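You operate a simulated robot arm through the tools that you are given. There is no shell and no other tool. Be economical: measure what you need, move in short steps, check, and stop when the job is done.

The job below is to be done with a simulated robot arm. You get a single attempt, and the scene is never put back.

Task
Set the track stop to 20 mm and push the track's two bundles up to it in a row.
Fine: lock the track knob again before you push; slide the bundles, don't lift them.

Only the result counts: the job must be done as asked and must still hold three seconds after the hand-in. Knocking over, shifting, dropping, spilling or breaking anything else fails it.

Robot
A 6-joint arm with a two-finger parallel gripper, fixed in place. Base frame: the origin is at the foot of the arm, x ahead of it, y to its left, z up; the work surface is at about z = 844. Units: mm, degrees, N and s.
With the tool pointing down near the work surface it reaches from about 260 to 680 mm from the base axis. Its first joint turns from -66.0 to 66.0 degrees. Payload 2.9 kg.
The tool frame sits at the grasp point between the pads (the TCP): z along the fingers, y along the line on which they close. The tips reach 30 mm beyond it. Largest opening 110 mm; finger width 20, thickness 10; the body of the gripper, 48 by 112 mm, starts 55 mm behind the TCP.
Orientation is told as [roll, pitch, yaw] about the base's x, y, z axes, in that order, counted from this pose: with the fingers straight down and closing along the base's y, the tool's x points along the base's -x, its y along +y and its z along -z.

Tools
- The arm moves only by the tool step_arm. Its argument "rows" is a list of rows, each an object of numbers (a shift or turn left out is 0, a gripper value left out holds the last): "rx", "ry", "rz": the turn, a rotation vector about the base's x, y, z in units of 90 degrees (1.0 is 90 degrees); "dx", "dy", "dz": the shift along the base's x, y, z in units of 200 mm (1.0 is 200 mm); "gripper": the opening in per cent of the stroke, from 0 (shut) to 100 (fully open). In form: [{"rx": .., "ry": .., "rz": .., "dx": .., "dy": .., "dz": .., "gripper": ..}, ...]. A call has 1 to 10 rows; each row is the pose to reach, as a shift and turn from the pose commanded when the call began. A call with a number of a shift or a turn outside -1 to 1 is refused whole. Rows are played at 5 a second. More than 50 mm and 8.6 degrees between two rows, or a gripper value outside its range, and nothing of the call is played. Where a pose cannot be reached the arm comes as near as it can. A force on the tool above 40 N (or 10 N above the force at the start of the call, whichever is more), or a blocked arm, ends the call early, and 0.2 s more pass. The fingers move at their own pace (about 108 mm/s each) and stop on an object; they squeeze with about 36 N. The grip force told is the motor's: it shows also when the fingers shut on nothing. Time passes only in rows, and 0.2 s behind the last, so rows that repeat a pose let the fingers close. The reply holds the time, the measured pose of the TCP, the force on the tool along the base axes, the opening and the grip force, in the units named above and with some noise, with the torque about the TCP (base axes, N m) and any sound that the robot's microphone picked up, and new pictures: "pictures" is both (left out), scene, wrist or none.
- Cameras (640 x 400 px; columns grow to the right, rows downward): "scene" is fixed at [84.5, 439.2, 1381.3]; the picture's right is [-0.69, -0.72, 0.00], its down [-0.42, 0.41, -0.81] and it looks along [0.58, -0.56, -0.59] (base axes); focal length 356 px, centre (320, 200). "wrist" rides on the gripper at [72, 17, -103] in the tool frame; the picture's right is [-0.23, 0.97, 0.00], its down [-0.76, -0.18, -0.62] and it looks along [-0.61, -0.14, 0.78] (tool axes); focal length 222 px, centre (320, 200).
- pixel_to_xyz(camera, pixels): for up to 12 pixels [column, row] of the newest picture of that camera ("zoom" is the newest enlarged one), the place [x, y, z] in the base frame of the surface seen there, good to about 3 mm. It takes no simulated time.
- close_up(camera, box): a new picture of the part [left, top, right, bottom] of that camera's present view, enlarged. It takes no simulated time.
- hand_in(): hands the job in; it is judged then, once.

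Keep the steps short. Do not move on a guess: measure, check each grasp and each placing, and mend mistakes. In all there are 80 turns and 200 pictures (those below and enlarged ones count). Leave the gripper open and the arm clear of the work at the hand-in unless told otherwise, and finish with a single line.

The tools are called after "Request:" as name(argument=value, ...) on one line, values as JSON. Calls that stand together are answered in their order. step_arm: Moves the arm, as the interface text tells. Its arguments: {"type":"object","properties":{"rows":{"type":"array","items":{"type":"object","properties":{"rx":{"type":"number"},"ry":{"type":"number"},"rz":{"type":"number"},"dx":{"type":"number"},"dy":{"type":"number"},"dz":{"type":"number"},"gripper":{"type":"number"}}}},"pictures":{"type":"string","enum":["both","scene","wrist","none"]}},"required":["rows"]} The other tools are called the same way: pixel_to_xyz (camera, pixels) gives the place of the surface under pixels of a picture; close_up (camera, box) takes an enlarged picture of a part of a camera's view; hand_in () hands the job in.

At the start:

```text
clock: 0.0
eef_pos: [388.6, -27.5, 1085.6]
ee_rot: [0.0, 0.0, -0.1]
contact_force: [0.2, 0.5, -0.8]
moment: [-0.04, 0.01, -0.01]
opening: 110.1
grasp_force: 0.1
```

scene: 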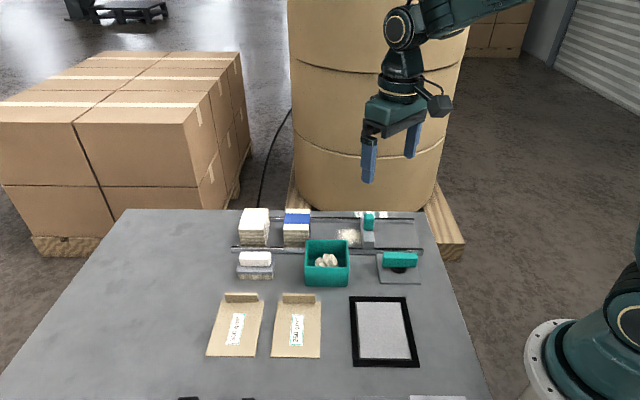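
wrist: 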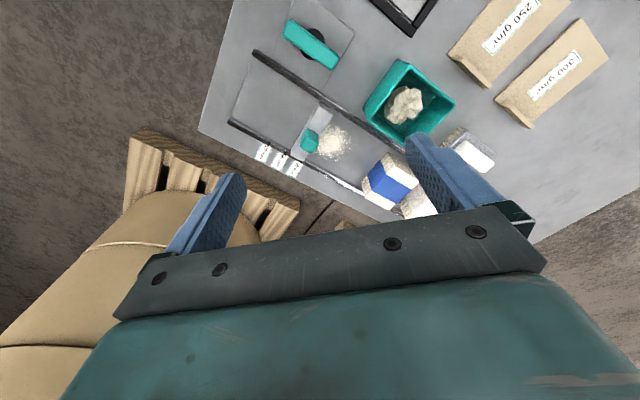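

I see the track at scene (230-420, 215-255) with two bundles, some debris, a stop with a teal knob. I'll take close-ups first.

Request:
close_up(camera="scene", box=[220, 195, 440, 300])

Request:
close_up(camera="wrist", box=[210, 0, 530, 220])

```text
2.91 times, centred on (330, 248) of scene
```

zoom: 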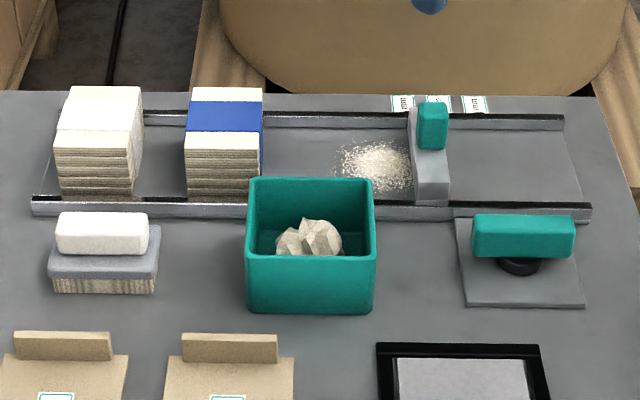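

```text
1.82 times, centred on (370, 110) of wrist
```

zoom: 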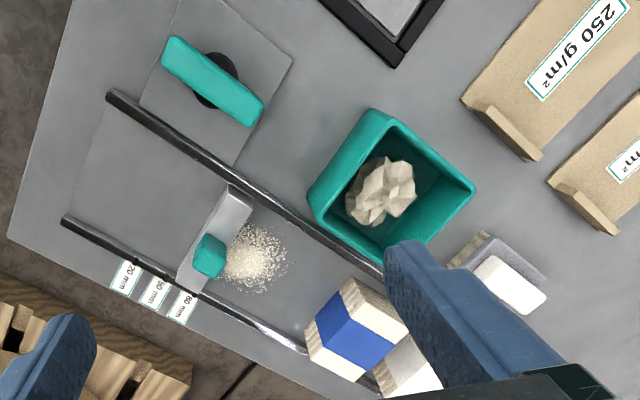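

The wrist view shows labels 20/50/80 mm beside the far rail, dust next to the stop, a brush, and a teal handle on a plate. I'll measure these in both views.

Request:
pixel_to_xyz(camera="zoom", pixels=[[122, 275], [152, 292], [181, 306], [208, 256], [236, 200], [190, 285], [255, 255], [110, 97], [68, 220], [215, 85], [300, 345], [375, 265]])

Request:
pixel_to_xyz(camera="scene", pixels=[[255, 214], [297, 218], [369, 217], [368, 243], [369, 225], [345, 252], [235, 249], [420, 252], [400, 259], [385, 275], [255, 258], [327, 245]])

Request:
close_up(camera="scene", box=[330, 200, 430, 290])

Request:
close_up(camera="wrist", box=[220, 80, 380, 200])

```text
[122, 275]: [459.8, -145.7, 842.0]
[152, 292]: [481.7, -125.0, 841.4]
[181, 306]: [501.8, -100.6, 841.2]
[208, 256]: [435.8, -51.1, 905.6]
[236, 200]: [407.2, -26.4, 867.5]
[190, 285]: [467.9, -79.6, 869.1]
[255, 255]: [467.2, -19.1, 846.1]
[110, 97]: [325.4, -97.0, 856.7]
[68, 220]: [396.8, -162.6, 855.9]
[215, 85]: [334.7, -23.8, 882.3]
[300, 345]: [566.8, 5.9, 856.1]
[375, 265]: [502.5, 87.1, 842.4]
```

```text
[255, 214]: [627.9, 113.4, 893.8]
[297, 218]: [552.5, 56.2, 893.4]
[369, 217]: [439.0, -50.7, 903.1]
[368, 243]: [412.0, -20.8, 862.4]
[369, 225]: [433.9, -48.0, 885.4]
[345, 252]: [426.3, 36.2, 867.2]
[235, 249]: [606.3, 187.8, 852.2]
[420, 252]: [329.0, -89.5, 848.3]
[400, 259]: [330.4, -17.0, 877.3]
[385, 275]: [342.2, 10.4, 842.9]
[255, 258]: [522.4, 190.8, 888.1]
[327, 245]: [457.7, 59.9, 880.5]
```

```text
4.44 times, centred on (380, 245) of scene
```

zoom: 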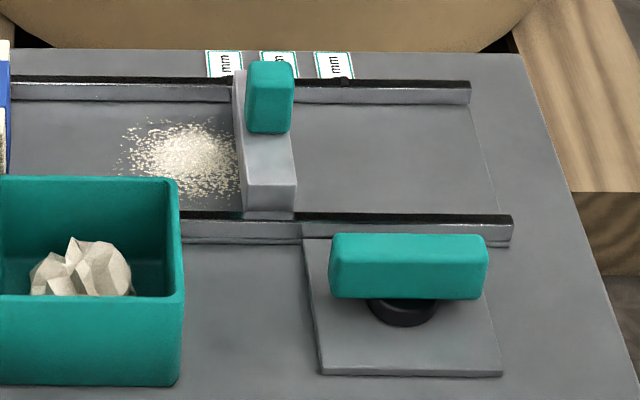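

```text
3.33 times, centred on (300, 140) of wrist
```

zoom: 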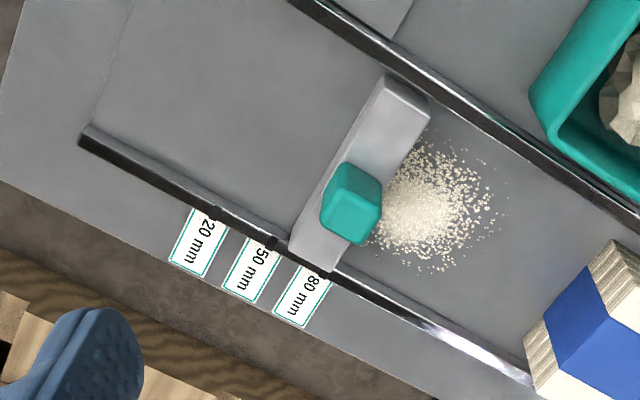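

The track runs at 45° (direction u = (0.707, 0.707)). The stop is at u≈275 and the 20 mm label at u≈222. I'll measure the plate handle, stop handle, notches and bundles more finely, starting with this wrist zoom.

Request:
pixel_to_xyz(camera="zoom", pixels=[[214, 211], [272, 242], [330, 271], [292, 245], [335, 262], [388, 80], [428, 100], [350, 170], [330, 205], [372, 210], [87, 137], [300, 235]])

Request:
close_up(camera="scene", box=[370, 240, 430, 290])

```text
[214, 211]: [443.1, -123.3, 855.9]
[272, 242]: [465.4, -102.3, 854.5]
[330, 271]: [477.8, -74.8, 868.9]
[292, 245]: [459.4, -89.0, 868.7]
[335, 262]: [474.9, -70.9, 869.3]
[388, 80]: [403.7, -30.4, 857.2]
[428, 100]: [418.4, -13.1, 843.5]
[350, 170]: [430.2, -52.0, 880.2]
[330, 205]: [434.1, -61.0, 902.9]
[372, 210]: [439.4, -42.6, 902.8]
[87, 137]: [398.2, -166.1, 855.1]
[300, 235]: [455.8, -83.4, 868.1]
```

```text
8.00 times, centred on (400, 265) of scene
```

zoom: 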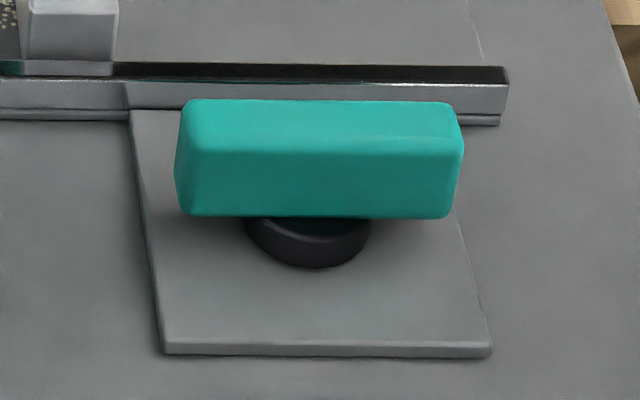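

The stop's bundle-side face (u≈285.5) lines up with the 80 notch. The 50 notch is at u≈256.7 and the 20 notch at ≈226.1. Next I'll measure the plate handle.

Request:
pixel_to_xyz(camera="zoom", pixels=[[190, 105], [195, 145], [450, 108], [455, 145], [320, 125], [320, 105], [320, 148], [185, 205], [445, 210], [310, 255], [200, 300], [400, 310]])

Request:
step_arm(rows=[{"rz": -0.083}, {"rz": -0.166, "dz": -0.03}, {"rz": -0.25, "dz": -0.06}, {"rz": -0.333, "dx": -0.05, "dz": -0.1}, {"rz": -0.416, "dx": -0.1, "dz": -0.15}, {"rz": -0.5, "dx": -0.15, "dz": -0.2}])

```text
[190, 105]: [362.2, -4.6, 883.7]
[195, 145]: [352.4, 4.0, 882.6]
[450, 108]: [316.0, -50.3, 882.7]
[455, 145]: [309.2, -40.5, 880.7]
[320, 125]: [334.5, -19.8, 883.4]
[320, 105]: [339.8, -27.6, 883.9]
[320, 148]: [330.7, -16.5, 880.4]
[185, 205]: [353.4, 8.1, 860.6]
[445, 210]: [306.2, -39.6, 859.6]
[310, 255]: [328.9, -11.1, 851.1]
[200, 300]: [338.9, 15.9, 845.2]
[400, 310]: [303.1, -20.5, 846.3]
```

```text
clock: 1.4
eef_pos: [359.2, -26.7, 1045.0]
ee_rot: [-0.1, -0.1, -45.1]
contact_force: [-0.5, -0.6, 0.1]
moment: [0.03, 0.0, 0.04]
opening: 109.7
grasp_force: 0.0
```

scene: 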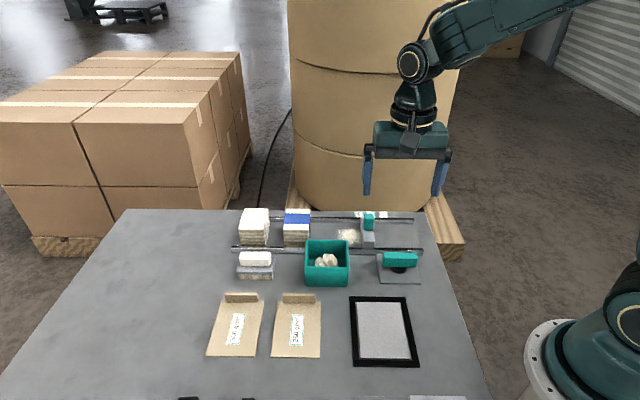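
wrist: 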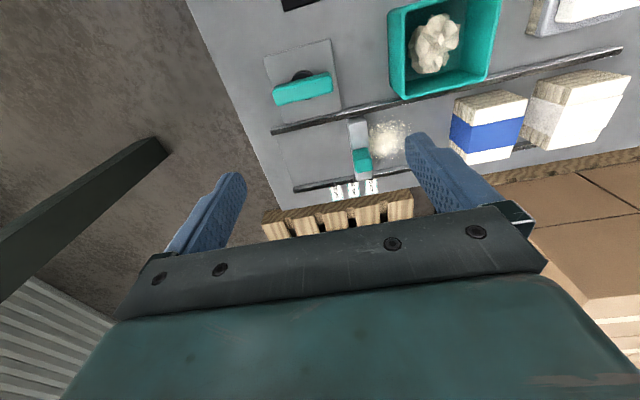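

With yaw -45 the fingers close along u. I'll take a wrist close-up of the stop and the bundles.

Request:
close_up(camera="wrist", box=[300, 100, 428, 200])

Request:
close_up(camera="wrist", box=[250, 30, 410, 130])

Request:
close_up(camera="wrist", box=[430, 30, 640, 180])

Request:
pixel_to_xyz(camera="zoom", pixels=[[100, 180], [300, 200], [200, 200], [85, 195], [285, 235], [490, 170], [600, 150], [590, 330], [300, 270], [480, 290]])

```text
4.00 times, centred on (364, 150) of wrist
```

zoom: 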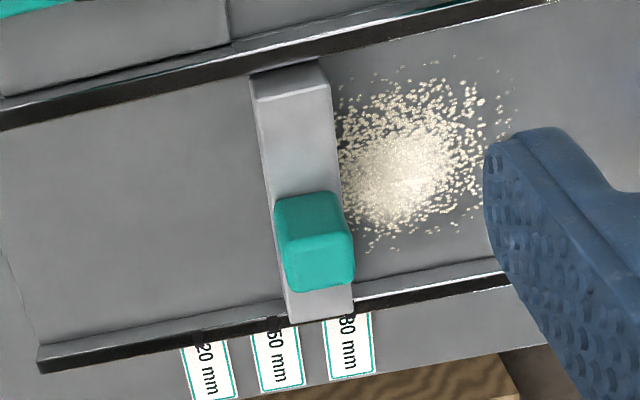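

```text
4.00 times, centred on (330, 80) of wrist
```

zoom: 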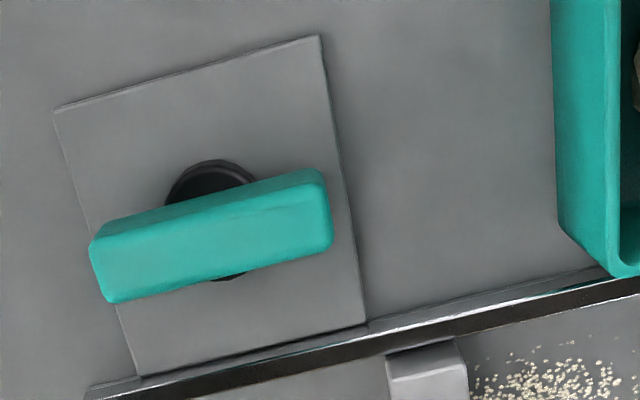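

```text
2.67 times, centred on (535, 105) of wrist
```

zoom: 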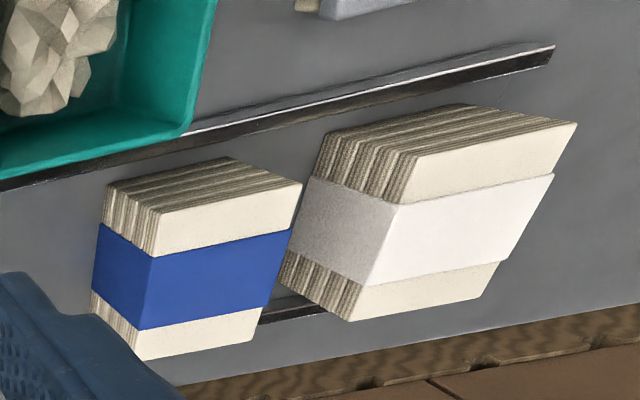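

```text
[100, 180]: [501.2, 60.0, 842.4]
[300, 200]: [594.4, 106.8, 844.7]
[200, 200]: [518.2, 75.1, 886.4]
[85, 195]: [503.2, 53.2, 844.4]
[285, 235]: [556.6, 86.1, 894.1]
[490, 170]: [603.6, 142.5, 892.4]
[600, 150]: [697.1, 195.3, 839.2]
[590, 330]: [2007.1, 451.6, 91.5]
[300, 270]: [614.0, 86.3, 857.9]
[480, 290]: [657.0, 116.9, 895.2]
```

The handle bar is centred near (335, -21), runs along u, has its top at z≈883 and is about 20 wide. I'll turn to yaw +45 (closing across the bar) above it with a 50 mm opening.

Request:
step_arm(rows=[{"rz": 0.09, "gripper": 45}, {"rz": 0.18}, {"rz": 0.27}, {"rz": 0.36, "dx": -0.03}, {"rz": 0.45, "dx": -0.06}, {"rz": 0.54, "dx": -0.09, "dy": 0.02}, {"rz": 0.63, "dx": -0.118, "dy": 0.032, "dz": -0.05}, {"rz": 0.72, "dx": -0.118, "dy": 0.032, "dz": -0.1}, {"rz": 0.81, "dx": -0.118, "dy": 0.032, "dz": -0.15}, {"rz": 0.9, "dx": -0.118, "dy": 0.032, "dz": -0.2}], pictures="none")

Request:
step_arm(rows=[{"rz": 0.05, "dz": -0.1}, {"rz": 0.1, "dz": -0.2}, {"rz": 0.1, "dz": -0.2}])

```text
clock: 3.6
eef_pos: [335.8, -20.0, 1003.8]
ee_rot: [0.1, 0.0, 36.1]
contact_force: [-0.2, 0.0, 0.0]
moment: [-0.01, 0.0, -0.04]
opening: 49.8
grasp_force: 0.0
```

```text
clock: 4.4
eef_pos: [335.3, -20.2, 963.9]
ee_rot: [-0.1, -0.1, 45.1]
contact_force: [-0.3, 0.3, 0.8]
moment: [-0.04, 0.02, 0.01]
opening: 49.7
grasp_force: 0.0
```

scene: 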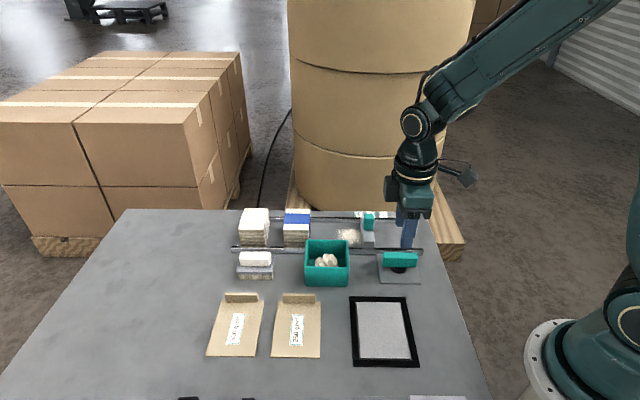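
wrist: 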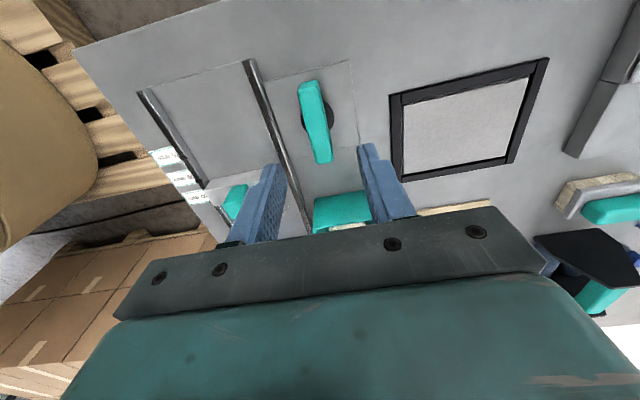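

The handle shows at wrist (316,120). I'll verify its centre and orientation from this view.

Request:
pixel_to_xyz(camera="wrist", pixels=[[302, 86], [318, 85], [320, 160], [331, 157], [304, 122], [325, 120], [314, 120], [330, 110], [268, 80], [358, 70], [362, 144], [240, 200]])

Request:
close_up(camera="wrist", box=[240, 50, 400, 180])

```text
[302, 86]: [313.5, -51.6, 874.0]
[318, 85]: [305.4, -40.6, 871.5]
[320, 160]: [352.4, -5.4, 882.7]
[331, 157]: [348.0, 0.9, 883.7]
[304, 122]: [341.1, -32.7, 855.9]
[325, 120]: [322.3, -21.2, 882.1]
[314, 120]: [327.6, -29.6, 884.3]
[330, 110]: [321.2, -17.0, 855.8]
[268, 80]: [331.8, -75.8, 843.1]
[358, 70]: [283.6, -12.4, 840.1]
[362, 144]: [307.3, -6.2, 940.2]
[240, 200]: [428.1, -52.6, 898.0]
```

```text
3.08 times, centred on (320, 115) of wrist
```

zoom: 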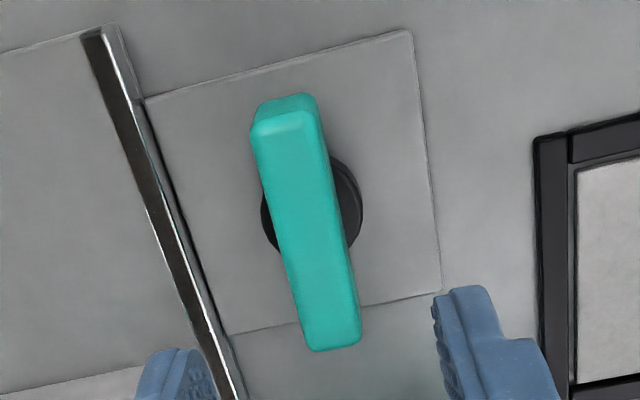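

The centre matches within 2–3 mm. I'll descend to TCP z≈887 in small steps and then close.

Request:
step_arm(rows=[{"dx": -0.008, "dy": -0.01, "dz": -0.1}, {"dx": -0.008, "dy": -0.01, "dz": -0.2}, {"dx": -0.008, "dy": -0.01, "dz": -0.3}, {"dx": -0.008, "dy": -0.01, "dz": -0.385}, {"dx": -0.008, "dy": -0.01, "dz": -0.385}, {"dx": -0.008, "dy": -0.01, "dz": -0.385, "gripper": 0}, {"dx": -0.008, "dy": -0.01, "dz": -0.385, "gripper": 0}, {"dx": -0.008, "dy": -0.01, "dz": -0.385, "gripper": 0}])

```text
clock: 6.2
eef_pos: [335.5, -22.5, 887.5]
ee_rot: [-0.2, 0.0, 44.9]
contact_force: [15.0, -14.9, -11.1]
moment: [0.25, 0.41, 0.02]
opening: 17.7
grasp_force: 45.0
```

scene: 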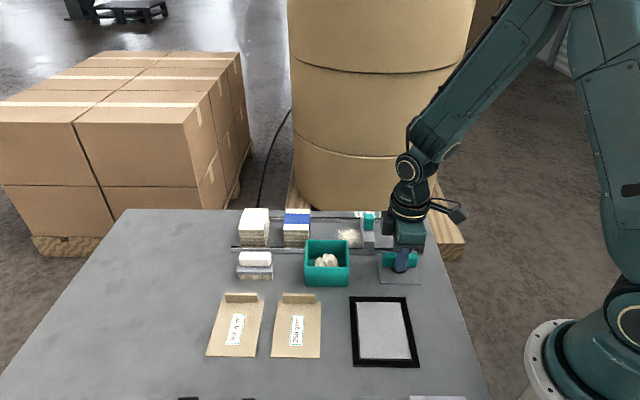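
wrist: 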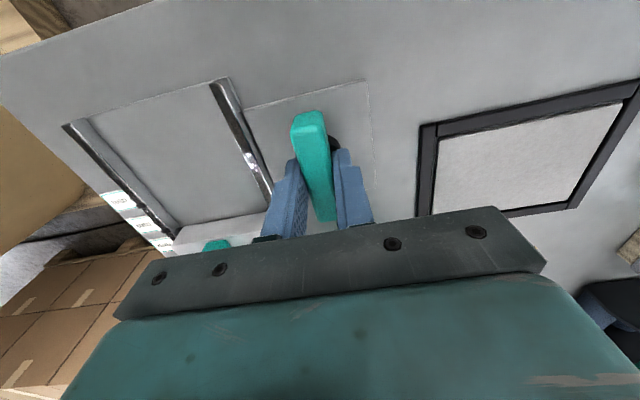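

I hold the bar (opening 17.7). There's a 21 N side load toward (+x,−y), so I'll shift slightly that way to relax it and start turning a little clockwise.

Request:
step_arm(rows=[{"dx": 0.004, "dy": -0.004}, {"dx": 0.006, "dy": -0.006}], pictures="none")

Request:
step_arm(rows=[{"rz": -0.03}, {"rz": -0.06}, {"rz": -0.1}], pictures="none")

```text
clock: 6.8
eef_pos: [334.9, -23.2, 888.9]
ee_rot: [0.0, 0.0, 45.0]
contact_force: [12.1, -6.3, 0.0]
moment: [-1.03, 0.52, -0.1]
opening: 17.8
grasp_force: 44.9
```

```text
clock: 7.6
eef_pos: [333.7, -23.3, 889.2]
ee_rot: [0.0, -0.1, 36.1]
contact_force: [13.1, -6.6, 6.0]
moment: [-0.51, 1.01, 0.06]
opening: 17.9
grasp_force: 44.9
```

It turns easily with low torque. I'll continue clockwise toward yaw -45.

Request:
step_arm(rows=[{"rz": -0.08}, {"rz": -0.16}, {"rz": -0.24}, {"rz": -0.32}, {"rz": -0.4}], pictures="wrist")

```text
clock: 8.8
eef_pos: [335.6, -22.9, 888.5]
ee_rot: [-0.1, -0.1, -0.2]
contact_force: [17.7, -12.2, -2.6]
moment: [-0.01, 0.71, 0.06]
opening: 18.0
grasp_force: 45.0
```

wrist: 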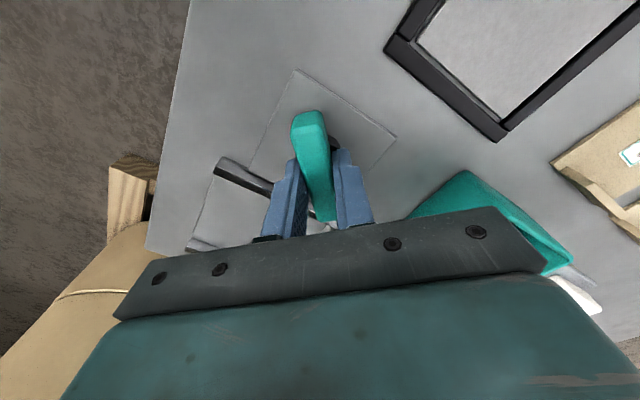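

The handle turns with the gripper (45° so far). I'll go on to 90° total.

Request:
step_arm(rows=[{"rz": -0.08}, {"rz": -0.16}, {"rz": -0.24}, {"rz": -0.32}, {"rz": -0.4}, {"rz": -0.48}, {"rz": -0.5}], pictures="wrist")

```text
clock: 10.4
eef_pos: [334.8, -24.3, 886.8]
ee_rot: [0.0, -0.1, -45.1]
contact_force: [11.2, -19.1, 12.6]
moment: [0.49, 0.52, 0.49]
opening: 18.0
grasp_force: 45.0
```

wrist: 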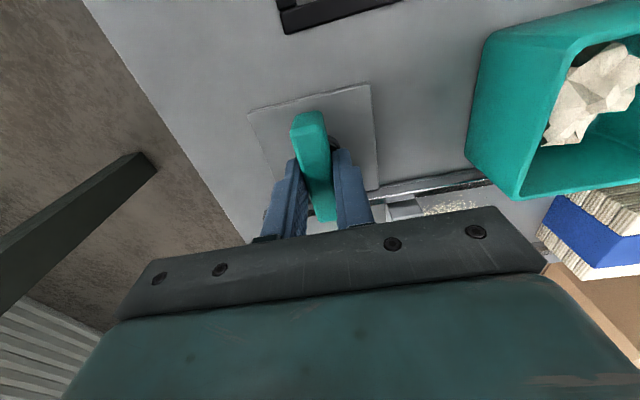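

The handle is now perpendicular to the track and torque is rising slightly, so this looks like the end of travel. I'll release, lift and look.

Request:
step_arm(rows=[{"gripper": 45}, {"gripper": 45}, {"dz": 0.1}, {"dz": 0.25}, {"dz": 0.4}])

```text
clock: 11.6
eef_pos: [333.2, -22.3, 968.0]
ee_rot: [0.0, 0.0, -45.0]
contact_force: [-0.1, 0.2, -0.6]
moment: [-0.03, 0.0, 0.01]
opening: 49.6
grasp_force: 0.0
```

scene: 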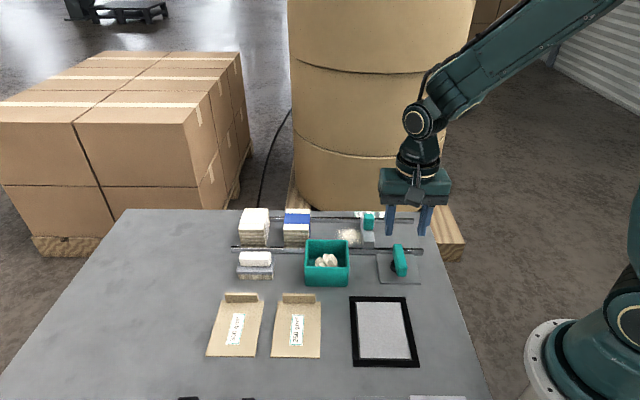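
wrist: 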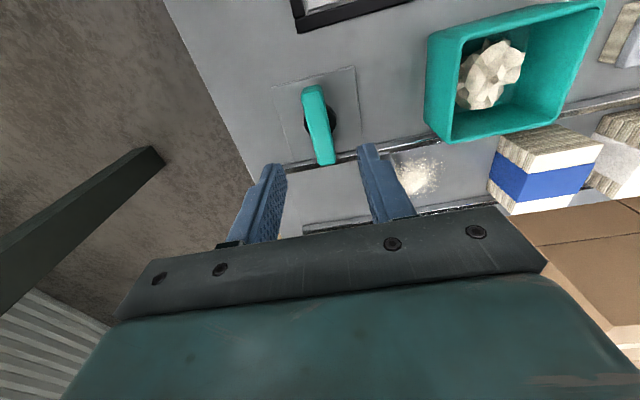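

The knob is now turned 90°. Next I'll move above the stop handle at about (436, -51) and look at it closely.

Request:
step_arm(rows=[{"dx": 0.17, "dy": -0.05, "dz": 0.05}, {"dx": 0.34, "dy": -0.1, "dz": 0.05}, {"dx": 0.513, "dy": -0.144, "dz": 0.05}, {"dx": 0.513, "dy": -0.144, "dz": 0.05}], pictures="wrist")

Request:
close_up(camera="wrist", box=[240, 100, 400, 220])

Request:
close_up(camera="scene", box=[330, 195, 430, 285])

```text
clock: 12.6
eef_pos: [437.4, -52.5, 979.3]
ee_rot: [-0.1, 0.0, -45.0]
contact_force: [0.3, -0.1, 0.2]
moment: [0.0, -0.02, 0.0]
opening: 49.5
grasp_force: 0.1
```

wrist: 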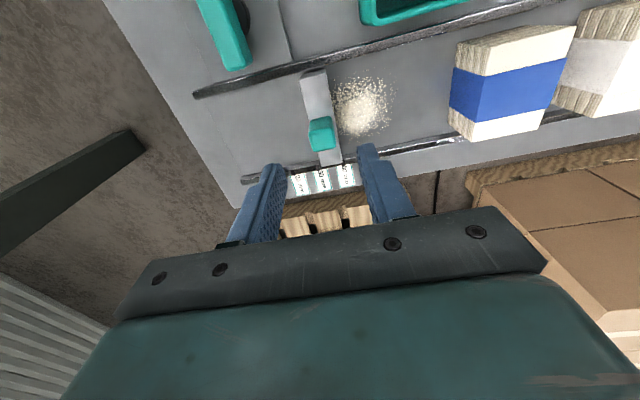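

```text
3.33 times, centred on (320, 160) of wrist
```

zoom: 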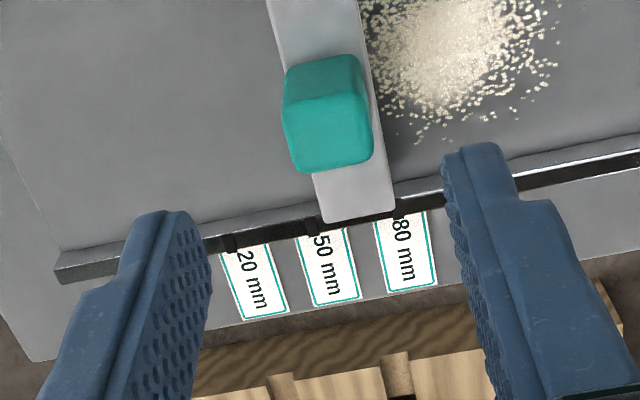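

```text
4.44 times, centred on (380, 240) of scene
```

zoom: 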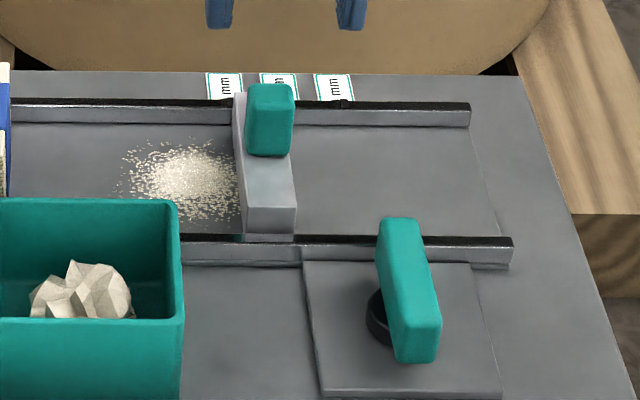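

Tick marks on the far rail are visible at zoom (230,243), (310,225) and (400,208), and the stop's right edge sits at the 80 tick. I'll measure these in the wrist picture.

Request:
pixel_to_xyz(camera="wrist", pixels=[[293, 173], [317, 167.5], [344, 162.5], [342, 161], [322, 165], [337, 152], [340, 150], [308, 130], [330, 131], [319, 132], [320, 120], [320, 148]])

Request:
close_up(camera="wrist", box=[280, 140, 360, 190])

```text
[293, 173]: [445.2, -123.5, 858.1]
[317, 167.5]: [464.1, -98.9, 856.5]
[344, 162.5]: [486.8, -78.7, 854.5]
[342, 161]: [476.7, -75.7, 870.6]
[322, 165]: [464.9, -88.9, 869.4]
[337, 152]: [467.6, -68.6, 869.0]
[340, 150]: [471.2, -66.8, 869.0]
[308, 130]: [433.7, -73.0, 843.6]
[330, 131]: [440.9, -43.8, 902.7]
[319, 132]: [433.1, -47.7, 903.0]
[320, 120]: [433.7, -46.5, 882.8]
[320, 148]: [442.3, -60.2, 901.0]
```

```text
8.00 times, centred on (320, 165) of wrist
```

zoom: 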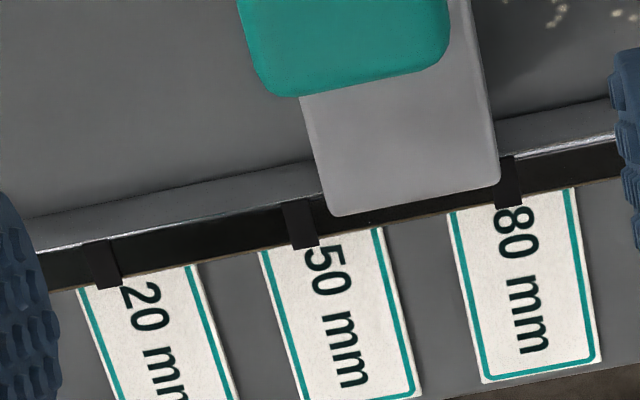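

The stop face (u≈285.7) is near the 80 tick (≈288) and the 20 tick is at u≈227. The TCP is centred on the handle (u 272, v −346). I'll descend to z≈906 and close.

Request:
step_arm(rows=[{"dz": -0.12}, {"dz": -0.24}, {"dz": -0.365}, {"dz": -0.365}, {"dz": -0.365, "gripper": 0}, {"dz": -0.365, "gripper": 0}, {"dz": -0.365, "gripper": 0}])

```text
clock: 14.2
eef_pos: [437.6, -52.4, 905.1]
ee_rot: [0.0, -0.1, -45.0]
contact_force: [-1.6, -0.6, -4.4]
moment: [-0.6, -0.78, 0.17]
opening: 21.9
grasp_force: 45.2
```

scene: 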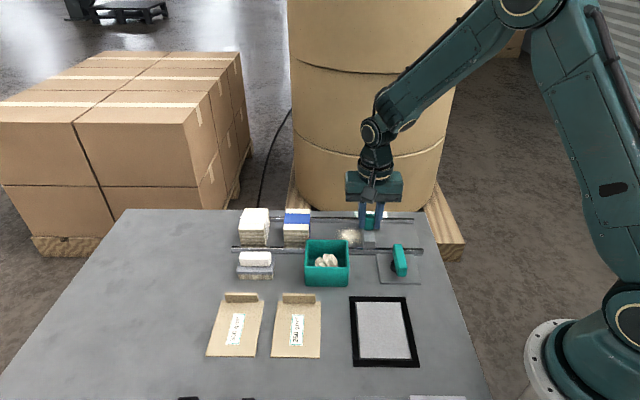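
wrist: 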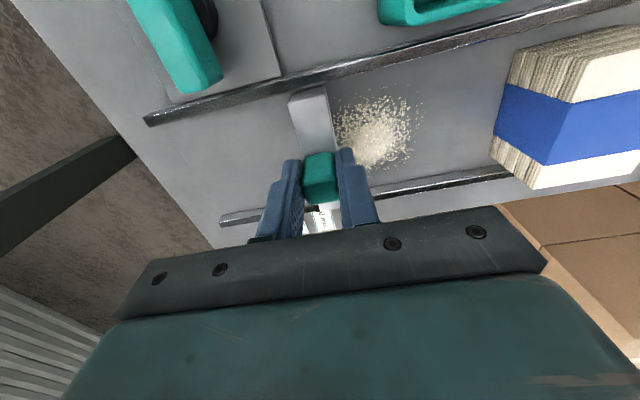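

The handle is held (21.9 mm). I'll try sliding 15 mm along −u, watching the force.

Request:
step_arm(rows=[{"dx": -0.018, "dy": -0.018}, {"dx": -0.036, "dy": -0.036}, {"dx": -0.053, "dy": -0.053}], pictures="wrist")

```text
clock: 15.0
eef_pos: [425.9, -61.8, 905.0]
ee_rot: [0.0, 0.1, -45.1]
contact_force: [2.4, -2.1, -6.8]
moment: [-0.24, -0.23, 0.11]
opening: 21.9
grasp_force: 45.3
```

wrist: 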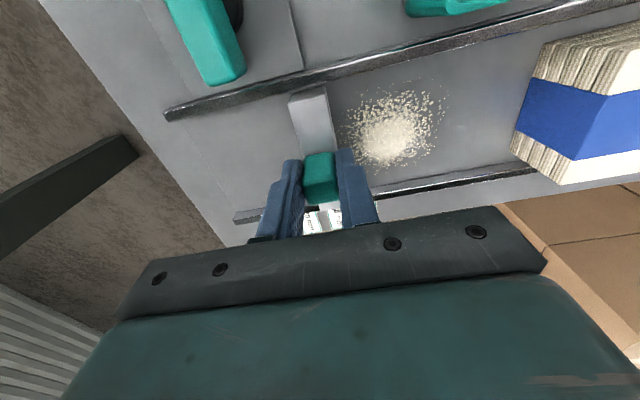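

The stop slides freely, so the knob is unlocked. About 43 mm more to go along −u.

Request:
step_arm(rows=[{"dx": -0.03, "dy": -0.03}, {"dx": -0.06, "dy": -0.06}, {"dx": -0.09, "dy": -0.09}, {"dx": -0.12, "dy": -0.12}, {"dx": -0.152, "dy": -0.152}, {"dx": -0.152, "dy": -0.152}], pictures="wrist")

Request:
close_up(camera="wrist", box=[270, 140, 370, 240])

Request:
close_up(camera="scene", box=[345, 195, 425, 255])

```text
clock: 16.4
eef_pos: [395.7, -93.7, 905.2]
ee_rot: [-0.1, 0.1, -44.9]
contact_force: [6.3, -6.7, -4.3]
moment: [0.52, 0.4, 0.04]
opening: 21.7
grasp_force: 44.8
```

wrist: 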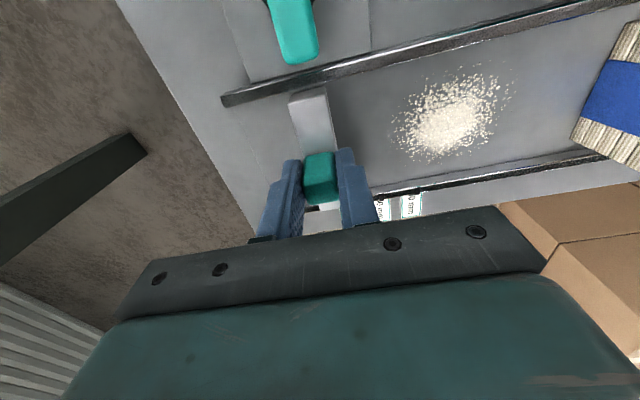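

```text
4.00 times, centred on (320, 190) of wrist
```

zoom: 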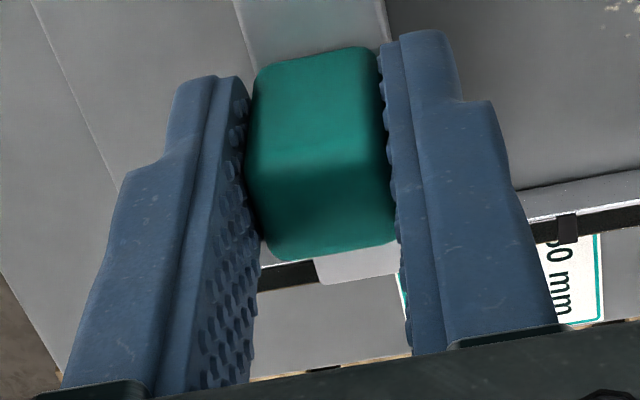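

```text
6.67 times, centred on (385, 225) of scene
```

zoom: 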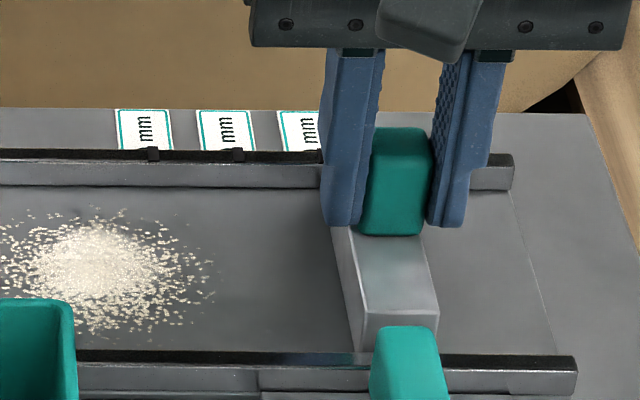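

The 20 tick is hidden by a finger, so I'll open, lift and compare the stop face with the tick.

Request:
step_arm(rows=[{"gripper": 45}, {"gripper": 45}, {"dz": 0.12}, {"dz": 0.24}, {"dz": 0.365}, {"dz": 0.365}], pictures="wrist")

Request:
close_up(camera="wrist", box=[290, 130, 390, 193])

Request:
close_up(camera="scene", box=[355, 200, 425, 250])

```text
clock: 17.8
eef_pos: [396.4, -92.8, 977.9]
ee_rot: [0.0, 0.0, -45.0]
contact_force: [-0.6, -0.5, 0.4]
moment: [0.0, -0.02, 0.0]
opening: 49.4
grasp_force: 0.0
```

wrist: 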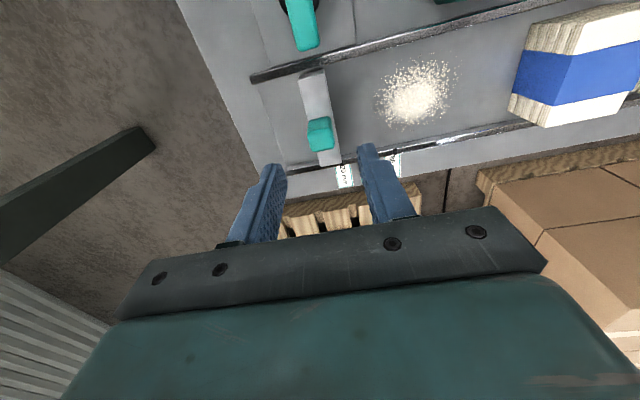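

```text
6.35 times, centred on (340, 162) of wrist
```

zoom: 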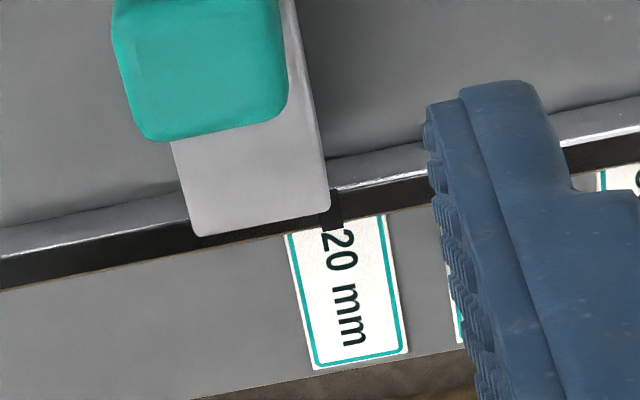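

```text
8.00 times, centred on (390, 225) of scene
```

zoom: 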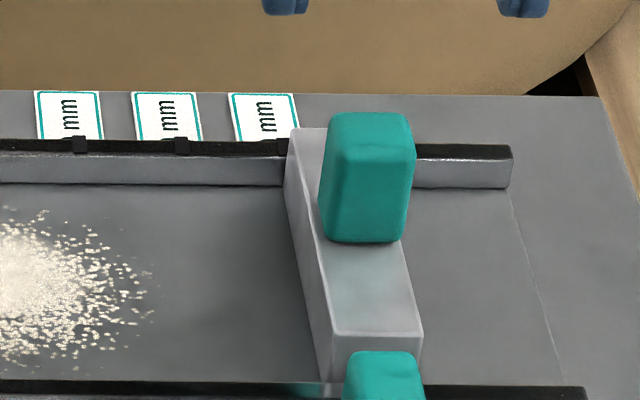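

The stop face now aligns with the centre of the 20 mm tick in both views (within about 1 mm). Next I return to the knob, re-grip at the same yaw and turn it back.

Request:
step_arm(rows=[{"dx": -0.1, "dy": 0.12}, {"dx": -0.2, "dy": 0.24}, {"dx": -0.312, "dy": 0.35}, {"dx": -0.312, "dy": 0.35, "dz": -0.1}, {"dx": -0.312, "dy": 0.35, "dz": -0.2}, {"dx": -0.312, "dy": 0.35, "dz": -0.2}], pictures="wrist")

```text
clock: 19.2
eef_pos: [334.6, -23.8, 937.5]
ee_rot: [0.0, 0.0, -45.0]
contact_force: [0.1, 0.5, -0.8]
moment: [0.0, 0.01, -0.01]
opening: 49.6
grasp_force: 0.0
```

wrist: 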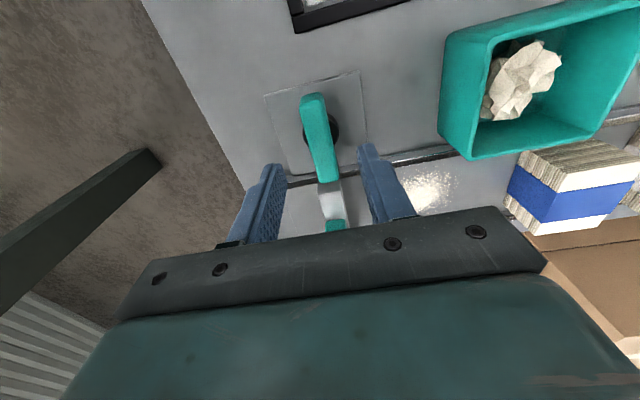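

The bar is between the fingers. I'll descend 50 mm to z≈887 and close.

Request:
step_arm(rows=[{"dz": -0.1}, {"dz": -0.2}, {"dz": -0.25}, {"dz": -0.25}, {"dz": -0.25, "gripper": 0}, {"dz": -0.25, "gripper": 0}, {"dz": -0.25, "gripper": 0}], pictures="wrist")

```text
clock: 20.8
eef_pos: [334.5, -22.2, 888.1]
ee_rot: [0.0, 0.0, -45.0]
contact_force: [-0.4, 0.3, -3.2]
moment: [-0.33, -0.39, 0.04]
opening: 17.8
grasp_force: 45.2
```

wrist: 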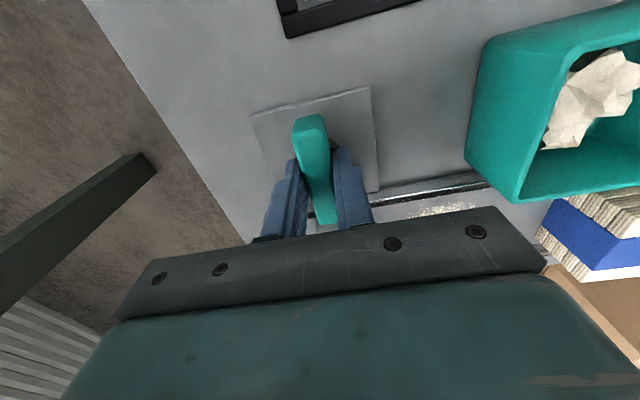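

It's gripped cleanly. I'll turn it back counter-clockwise by 90°.

Request:
step_arm(rows=[{"rz": 0.08}, {"rz": 0.16}, {"rz": 0.24}, {"rz": 0.32}, {"rz": 0.4}, {"rz": 0.48}, {"rz": 0.56}], pictures="none")

Request:
step_arm(rows=[{"rz": 0.08}, {"rz": 0.16}, {"rz": 0.24}, {"rz": 0.32}, {"rz": 0.4}, {"rz": 0.44}, {"rz": 0.44}], pictures="wrist")

```text
clock: 22.4
eef_pos: [333.3, -23.4, 887.3]
ee_rot: [-0.1, 0.1, 5.6]
contact_force: [-5.4, -11.3, -11.9]
moment: [0.05, -1.11, -0.03]
opening: 18.0
grasp_force: 45.3
```

```text
clock: 24.0
eef_pos: [334.2, -24.5, 888.4]
ee_rot: [0.0, 0.2, 45.1]
contact_force: [-4.3, -19.0, -1.8]
moment: [0.51, -0.2, 0.01]
opening: 17.7
grasp_force: 45.1
```

wrist: 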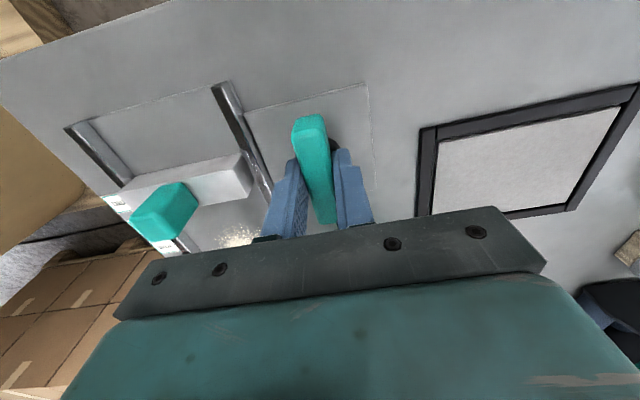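

The knob is back at its original angle (yaw +45). I'll release, lift and check the stop and knob.

Request:
step_arm(rows=[{"gripper": 45}, {"gripper": 45}, {"dz": 0.12}, {"dz": 0.24}, {"dz": 0.44}, {"dz": 0.64}, {"dz": 0.8}])

Request:
close_up(camera="scene", box=[340, 200, 430, 290])

Request:
close_up(camera="scene", box=[225, 200, 325, 290])

```text
clock: 25.6
eef_pos: [333.0, -21.9, 1048.0]
ee_rot: [0.0, -0.1, 45.0]
contact_force: [-0.3, -0.2, 0.5]
moment: [-0.03, 0.0, -0.01]
opening: 49.3
grasp_force: 0.2
```

scene: 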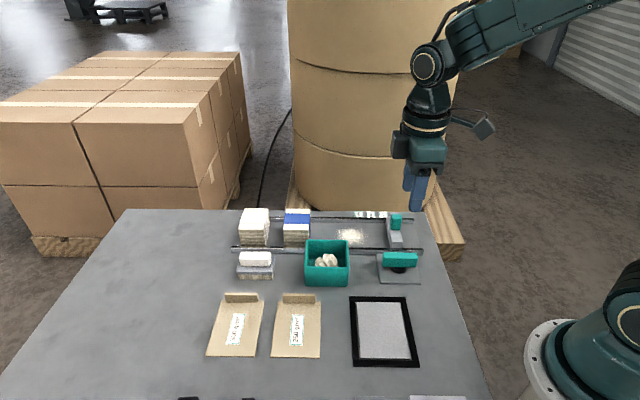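
wrist: 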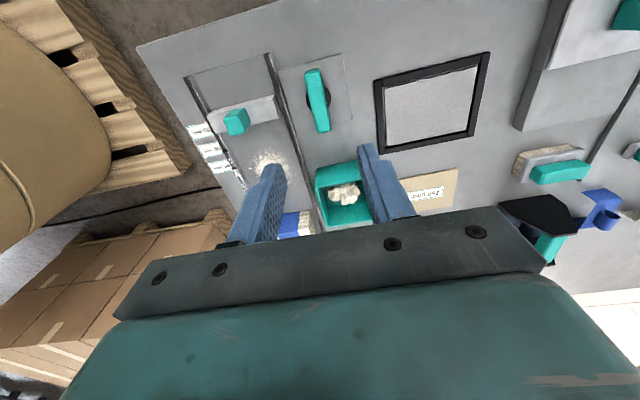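

```text
4.44 times, centred on (385, 245) of scene
```

zoom: 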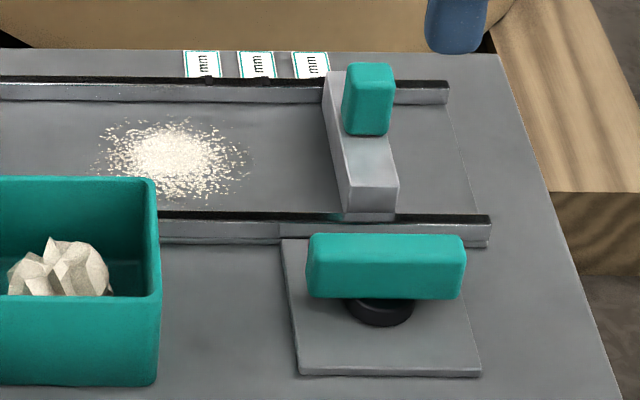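

```text
4.44 times, centred on (275, 245) of scene
```

zoom: 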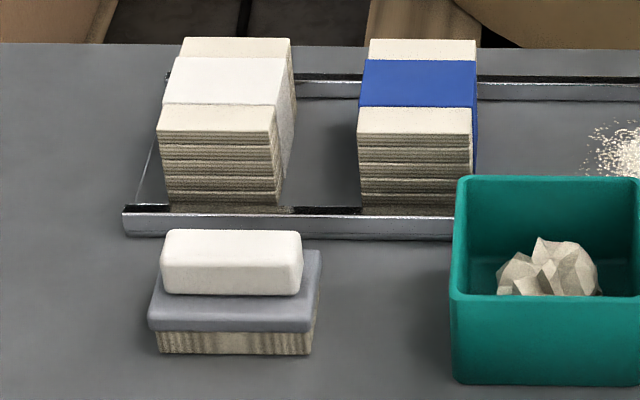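

The stop stayed at 20 and the knob is parallel to the track again (locked). Now I'll measure the bundle corners in this zoom.

Request:
pixel_to_xyz(camera="zoom", pixels=[[160, 128], [274, 128], [190, 42], [285, 42], [360, 130], [468, 130], [374, 45], [470, 45], [172, 200], [275, 195], [365, 205], [215, 190]])

Request:
pixel_to_xyz(camera="scene", pixels=[[305, 251], [326, 241], [347, 241], [350, 267], [307, 265], [270, 248], [236, 247]])

```text
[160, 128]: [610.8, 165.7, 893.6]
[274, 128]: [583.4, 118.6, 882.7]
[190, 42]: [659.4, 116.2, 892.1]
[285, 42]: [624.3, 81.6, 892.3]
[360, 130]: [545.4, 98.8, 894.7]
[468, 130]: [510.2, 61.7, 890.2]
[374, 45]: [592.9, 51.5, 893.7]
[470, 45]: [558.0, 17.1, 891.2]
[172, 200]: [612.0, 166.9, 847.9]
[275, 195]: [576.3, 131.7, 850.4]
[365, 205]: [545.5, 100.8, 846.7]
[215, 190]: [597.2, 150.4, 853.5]
```

```text
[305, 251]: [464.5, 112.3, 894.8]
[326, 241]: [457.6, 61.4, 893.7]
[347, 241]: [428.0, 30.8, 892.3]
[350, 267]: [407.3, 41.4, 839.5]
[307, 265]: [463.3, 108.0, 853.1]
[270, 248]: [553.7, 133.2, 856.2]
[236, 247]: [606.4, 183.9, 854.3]
```

The bundles are 50 mm long along u: white 500–549, blue 405–456, both centred at v≈−349.5. I'll go behind the white bundle (u≈568) at safe height with the gripper at 40 mm.

Request:
step_arm(rows=[{"dx": 0.19, "dy": 0.11, "gripper": 36}, {"dx": 0.38, "dy": 0.22}, {"dx": 0.57, "dy": 0.33}, {"dx": 0.76, "dy": 0.44}, {"dx": 0.95, "dy": 0.55}], pictures="none")

Request:
step_arm(rows=[{"dx": 0.2, "dy": 0.11, "dz": 0}, {"dx": 0.4, "dy": 0.22}, {"dx": 0.628, "dy": 0.332}, {"dx": 0.628, "dy": 0.332, "dz": -0.2}, {"dx": 0.628, "dy": 0.332, "dz": -0.4}, {"dx": 0.628, "dy": 0.332, "dz": -0.4}])

```text
clock: 26.8
eef_pos: [523.4, 88.0, 1048.9]
ee_rot: [0.0, 0.0, 45.0]
contact_force: [0.4, -0.2, -0.3]
moment: [0.02, 0.03, -0.01]
opening: 39.4
grasp_force: 0.1
```

```text
refused: row 3 steps farther than a row can; nothing moved
```

Row 3 was slightly too long, so I'll split it.

Request:
step_arm(rows=[{"dx": 0.16, "dy": 0.08}, {"dx": 0.32, "dy": 0.16}, {"dx": 0.48, "dy": 0.25}, {"dx": 0.628, "dy": 0.332}, {"dx": 0.628, "dy": 0.332, "dz": -0.2}, {"dx": 0.628, "dy": 0.332, "dz": -0.4}, {"dx": 0.628, "dy": 0.332, "dz": -0.4}])

Request:
close_up(camera="scene", box=[200, 130, 340, 280])

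```text
clock: 28.4
eef_pos: [649.2, 153.3, 967.7]
ee_rot: [0.0, -0.1, 45.0]
contact_force: [0.5, -0.9, -0.1]
moment: [-0.03, -0.03, -0.01]
opening: 39.4
grasp_force: 0.0
out of reach, approached as far as the arm can: row 4
```

scene: 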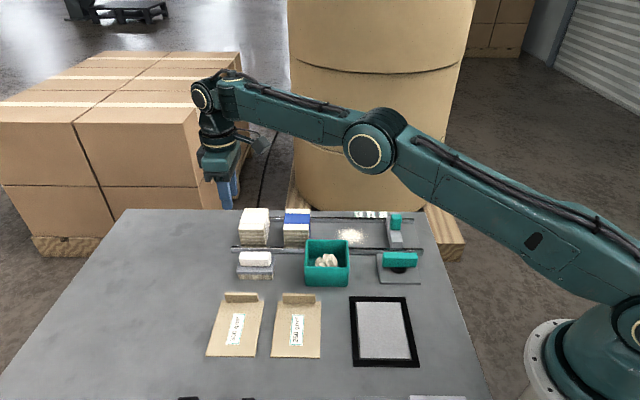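
wrist: 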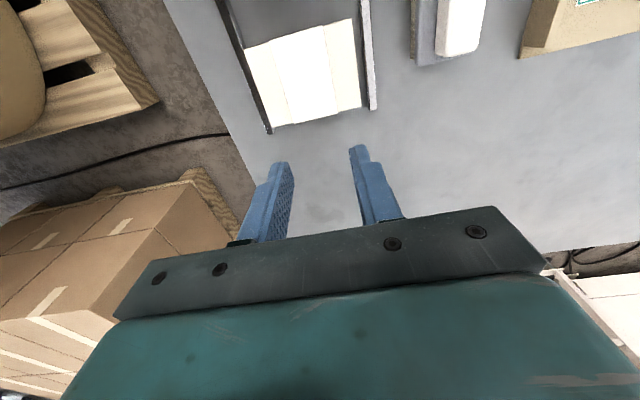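

```text
2.67 times, centred on (270, 205) of scene
```

zoom: 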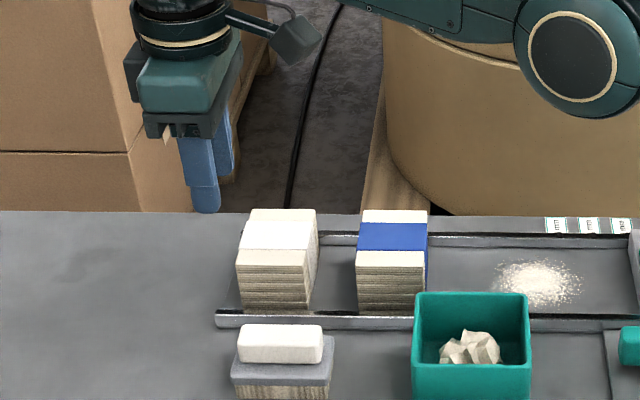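

The TCP is at u=567, v=−350.6, so there's 8 mm clearance behind the white bundle. I'll lower to z≈888 (tips 858).

Request:
step_arm(rows=[{"dz": -0.12}, {"dz": -0.24}, {"dz": -0.34}, {"dz": -0.4}, {"dz": -0.4}])

Request:
close_up(camera="scene", box=[200, 130, 340, 280])

```text
clock: 29.6
eef_pos: [647.7, 154.4, 886.7]
ee_rot: [0.0, 0.0, 45.1]
contact_force: [0.0, 0.1, 0.0]
moment: [-0.01, 0.05, -0.02]
opening: 39.8
grasp_force: 0.1
```

scene: 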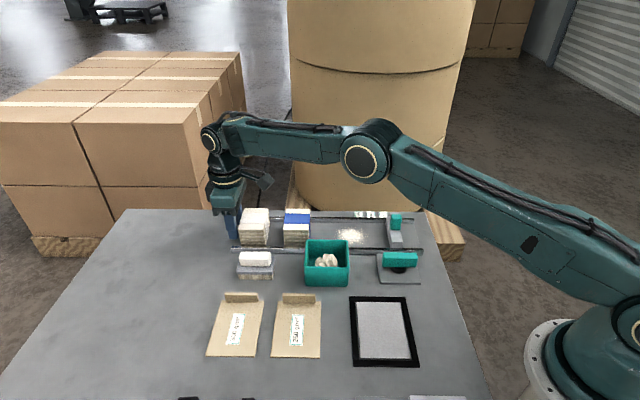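
wrist: 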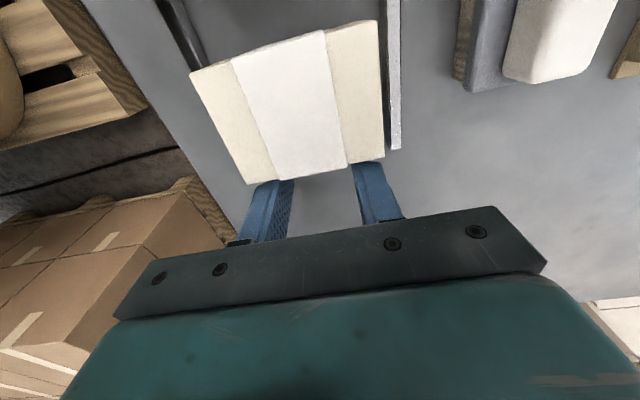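

```text
2.67 times, centred on (270, 205) of scene
```

zoom: 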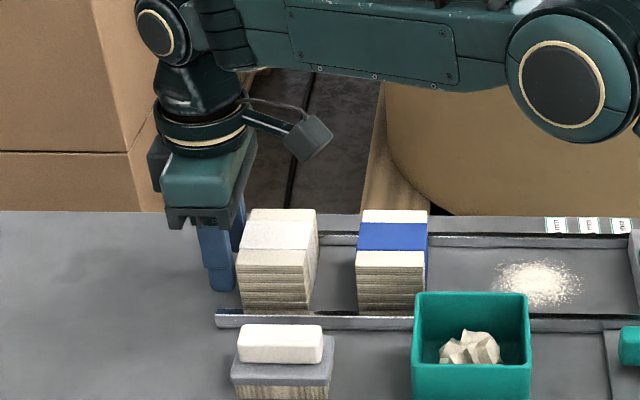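

The fingers are behind the white bundle inside the track. I'll push slowly along −u by 40 mm first.

Request:
step_arm(rows=[{"dx": -0.02, "dy": -0.02}, {"dx": -0.04, "dy": -0.04}, {"dx": -0.06, "dy": -0.06}, {"dx": -0.08, "dy": -0.08}, {"dx": -0.1, "dy": -0.1}, {"dx": -0.12, "dy": -0.12}, {"dx": -0.1414, "dy": -0.1414}])

```text
clock: 31.2
eef_pos: [620.7, 126.1, 887.3]
ee_rot: [-0.1, 0.1, 45.0]
contact_force: [0.2, 1.1, -0.1]
moment: [0.06, -0.02, -0.01]
opening: 39.5
grasp_force: 0.0
```

scene: 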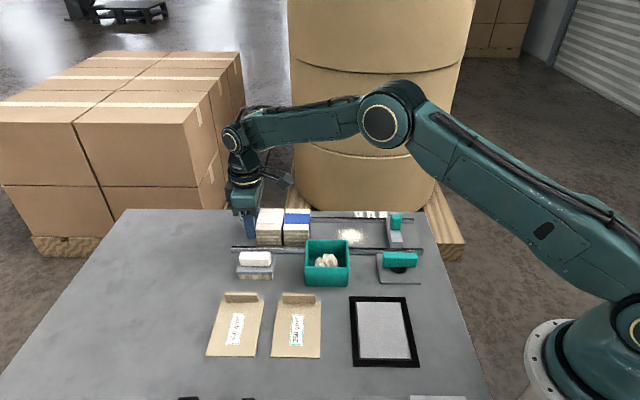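
wrist: 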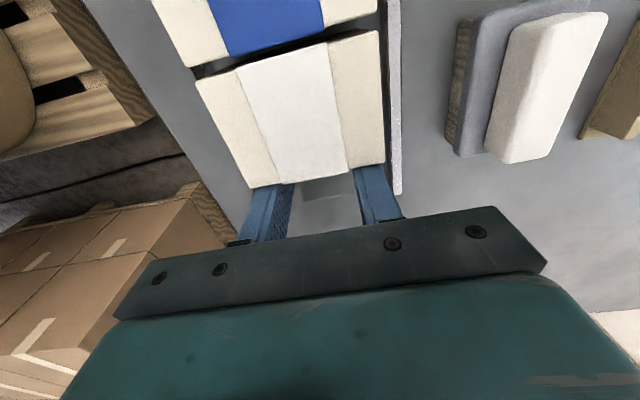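

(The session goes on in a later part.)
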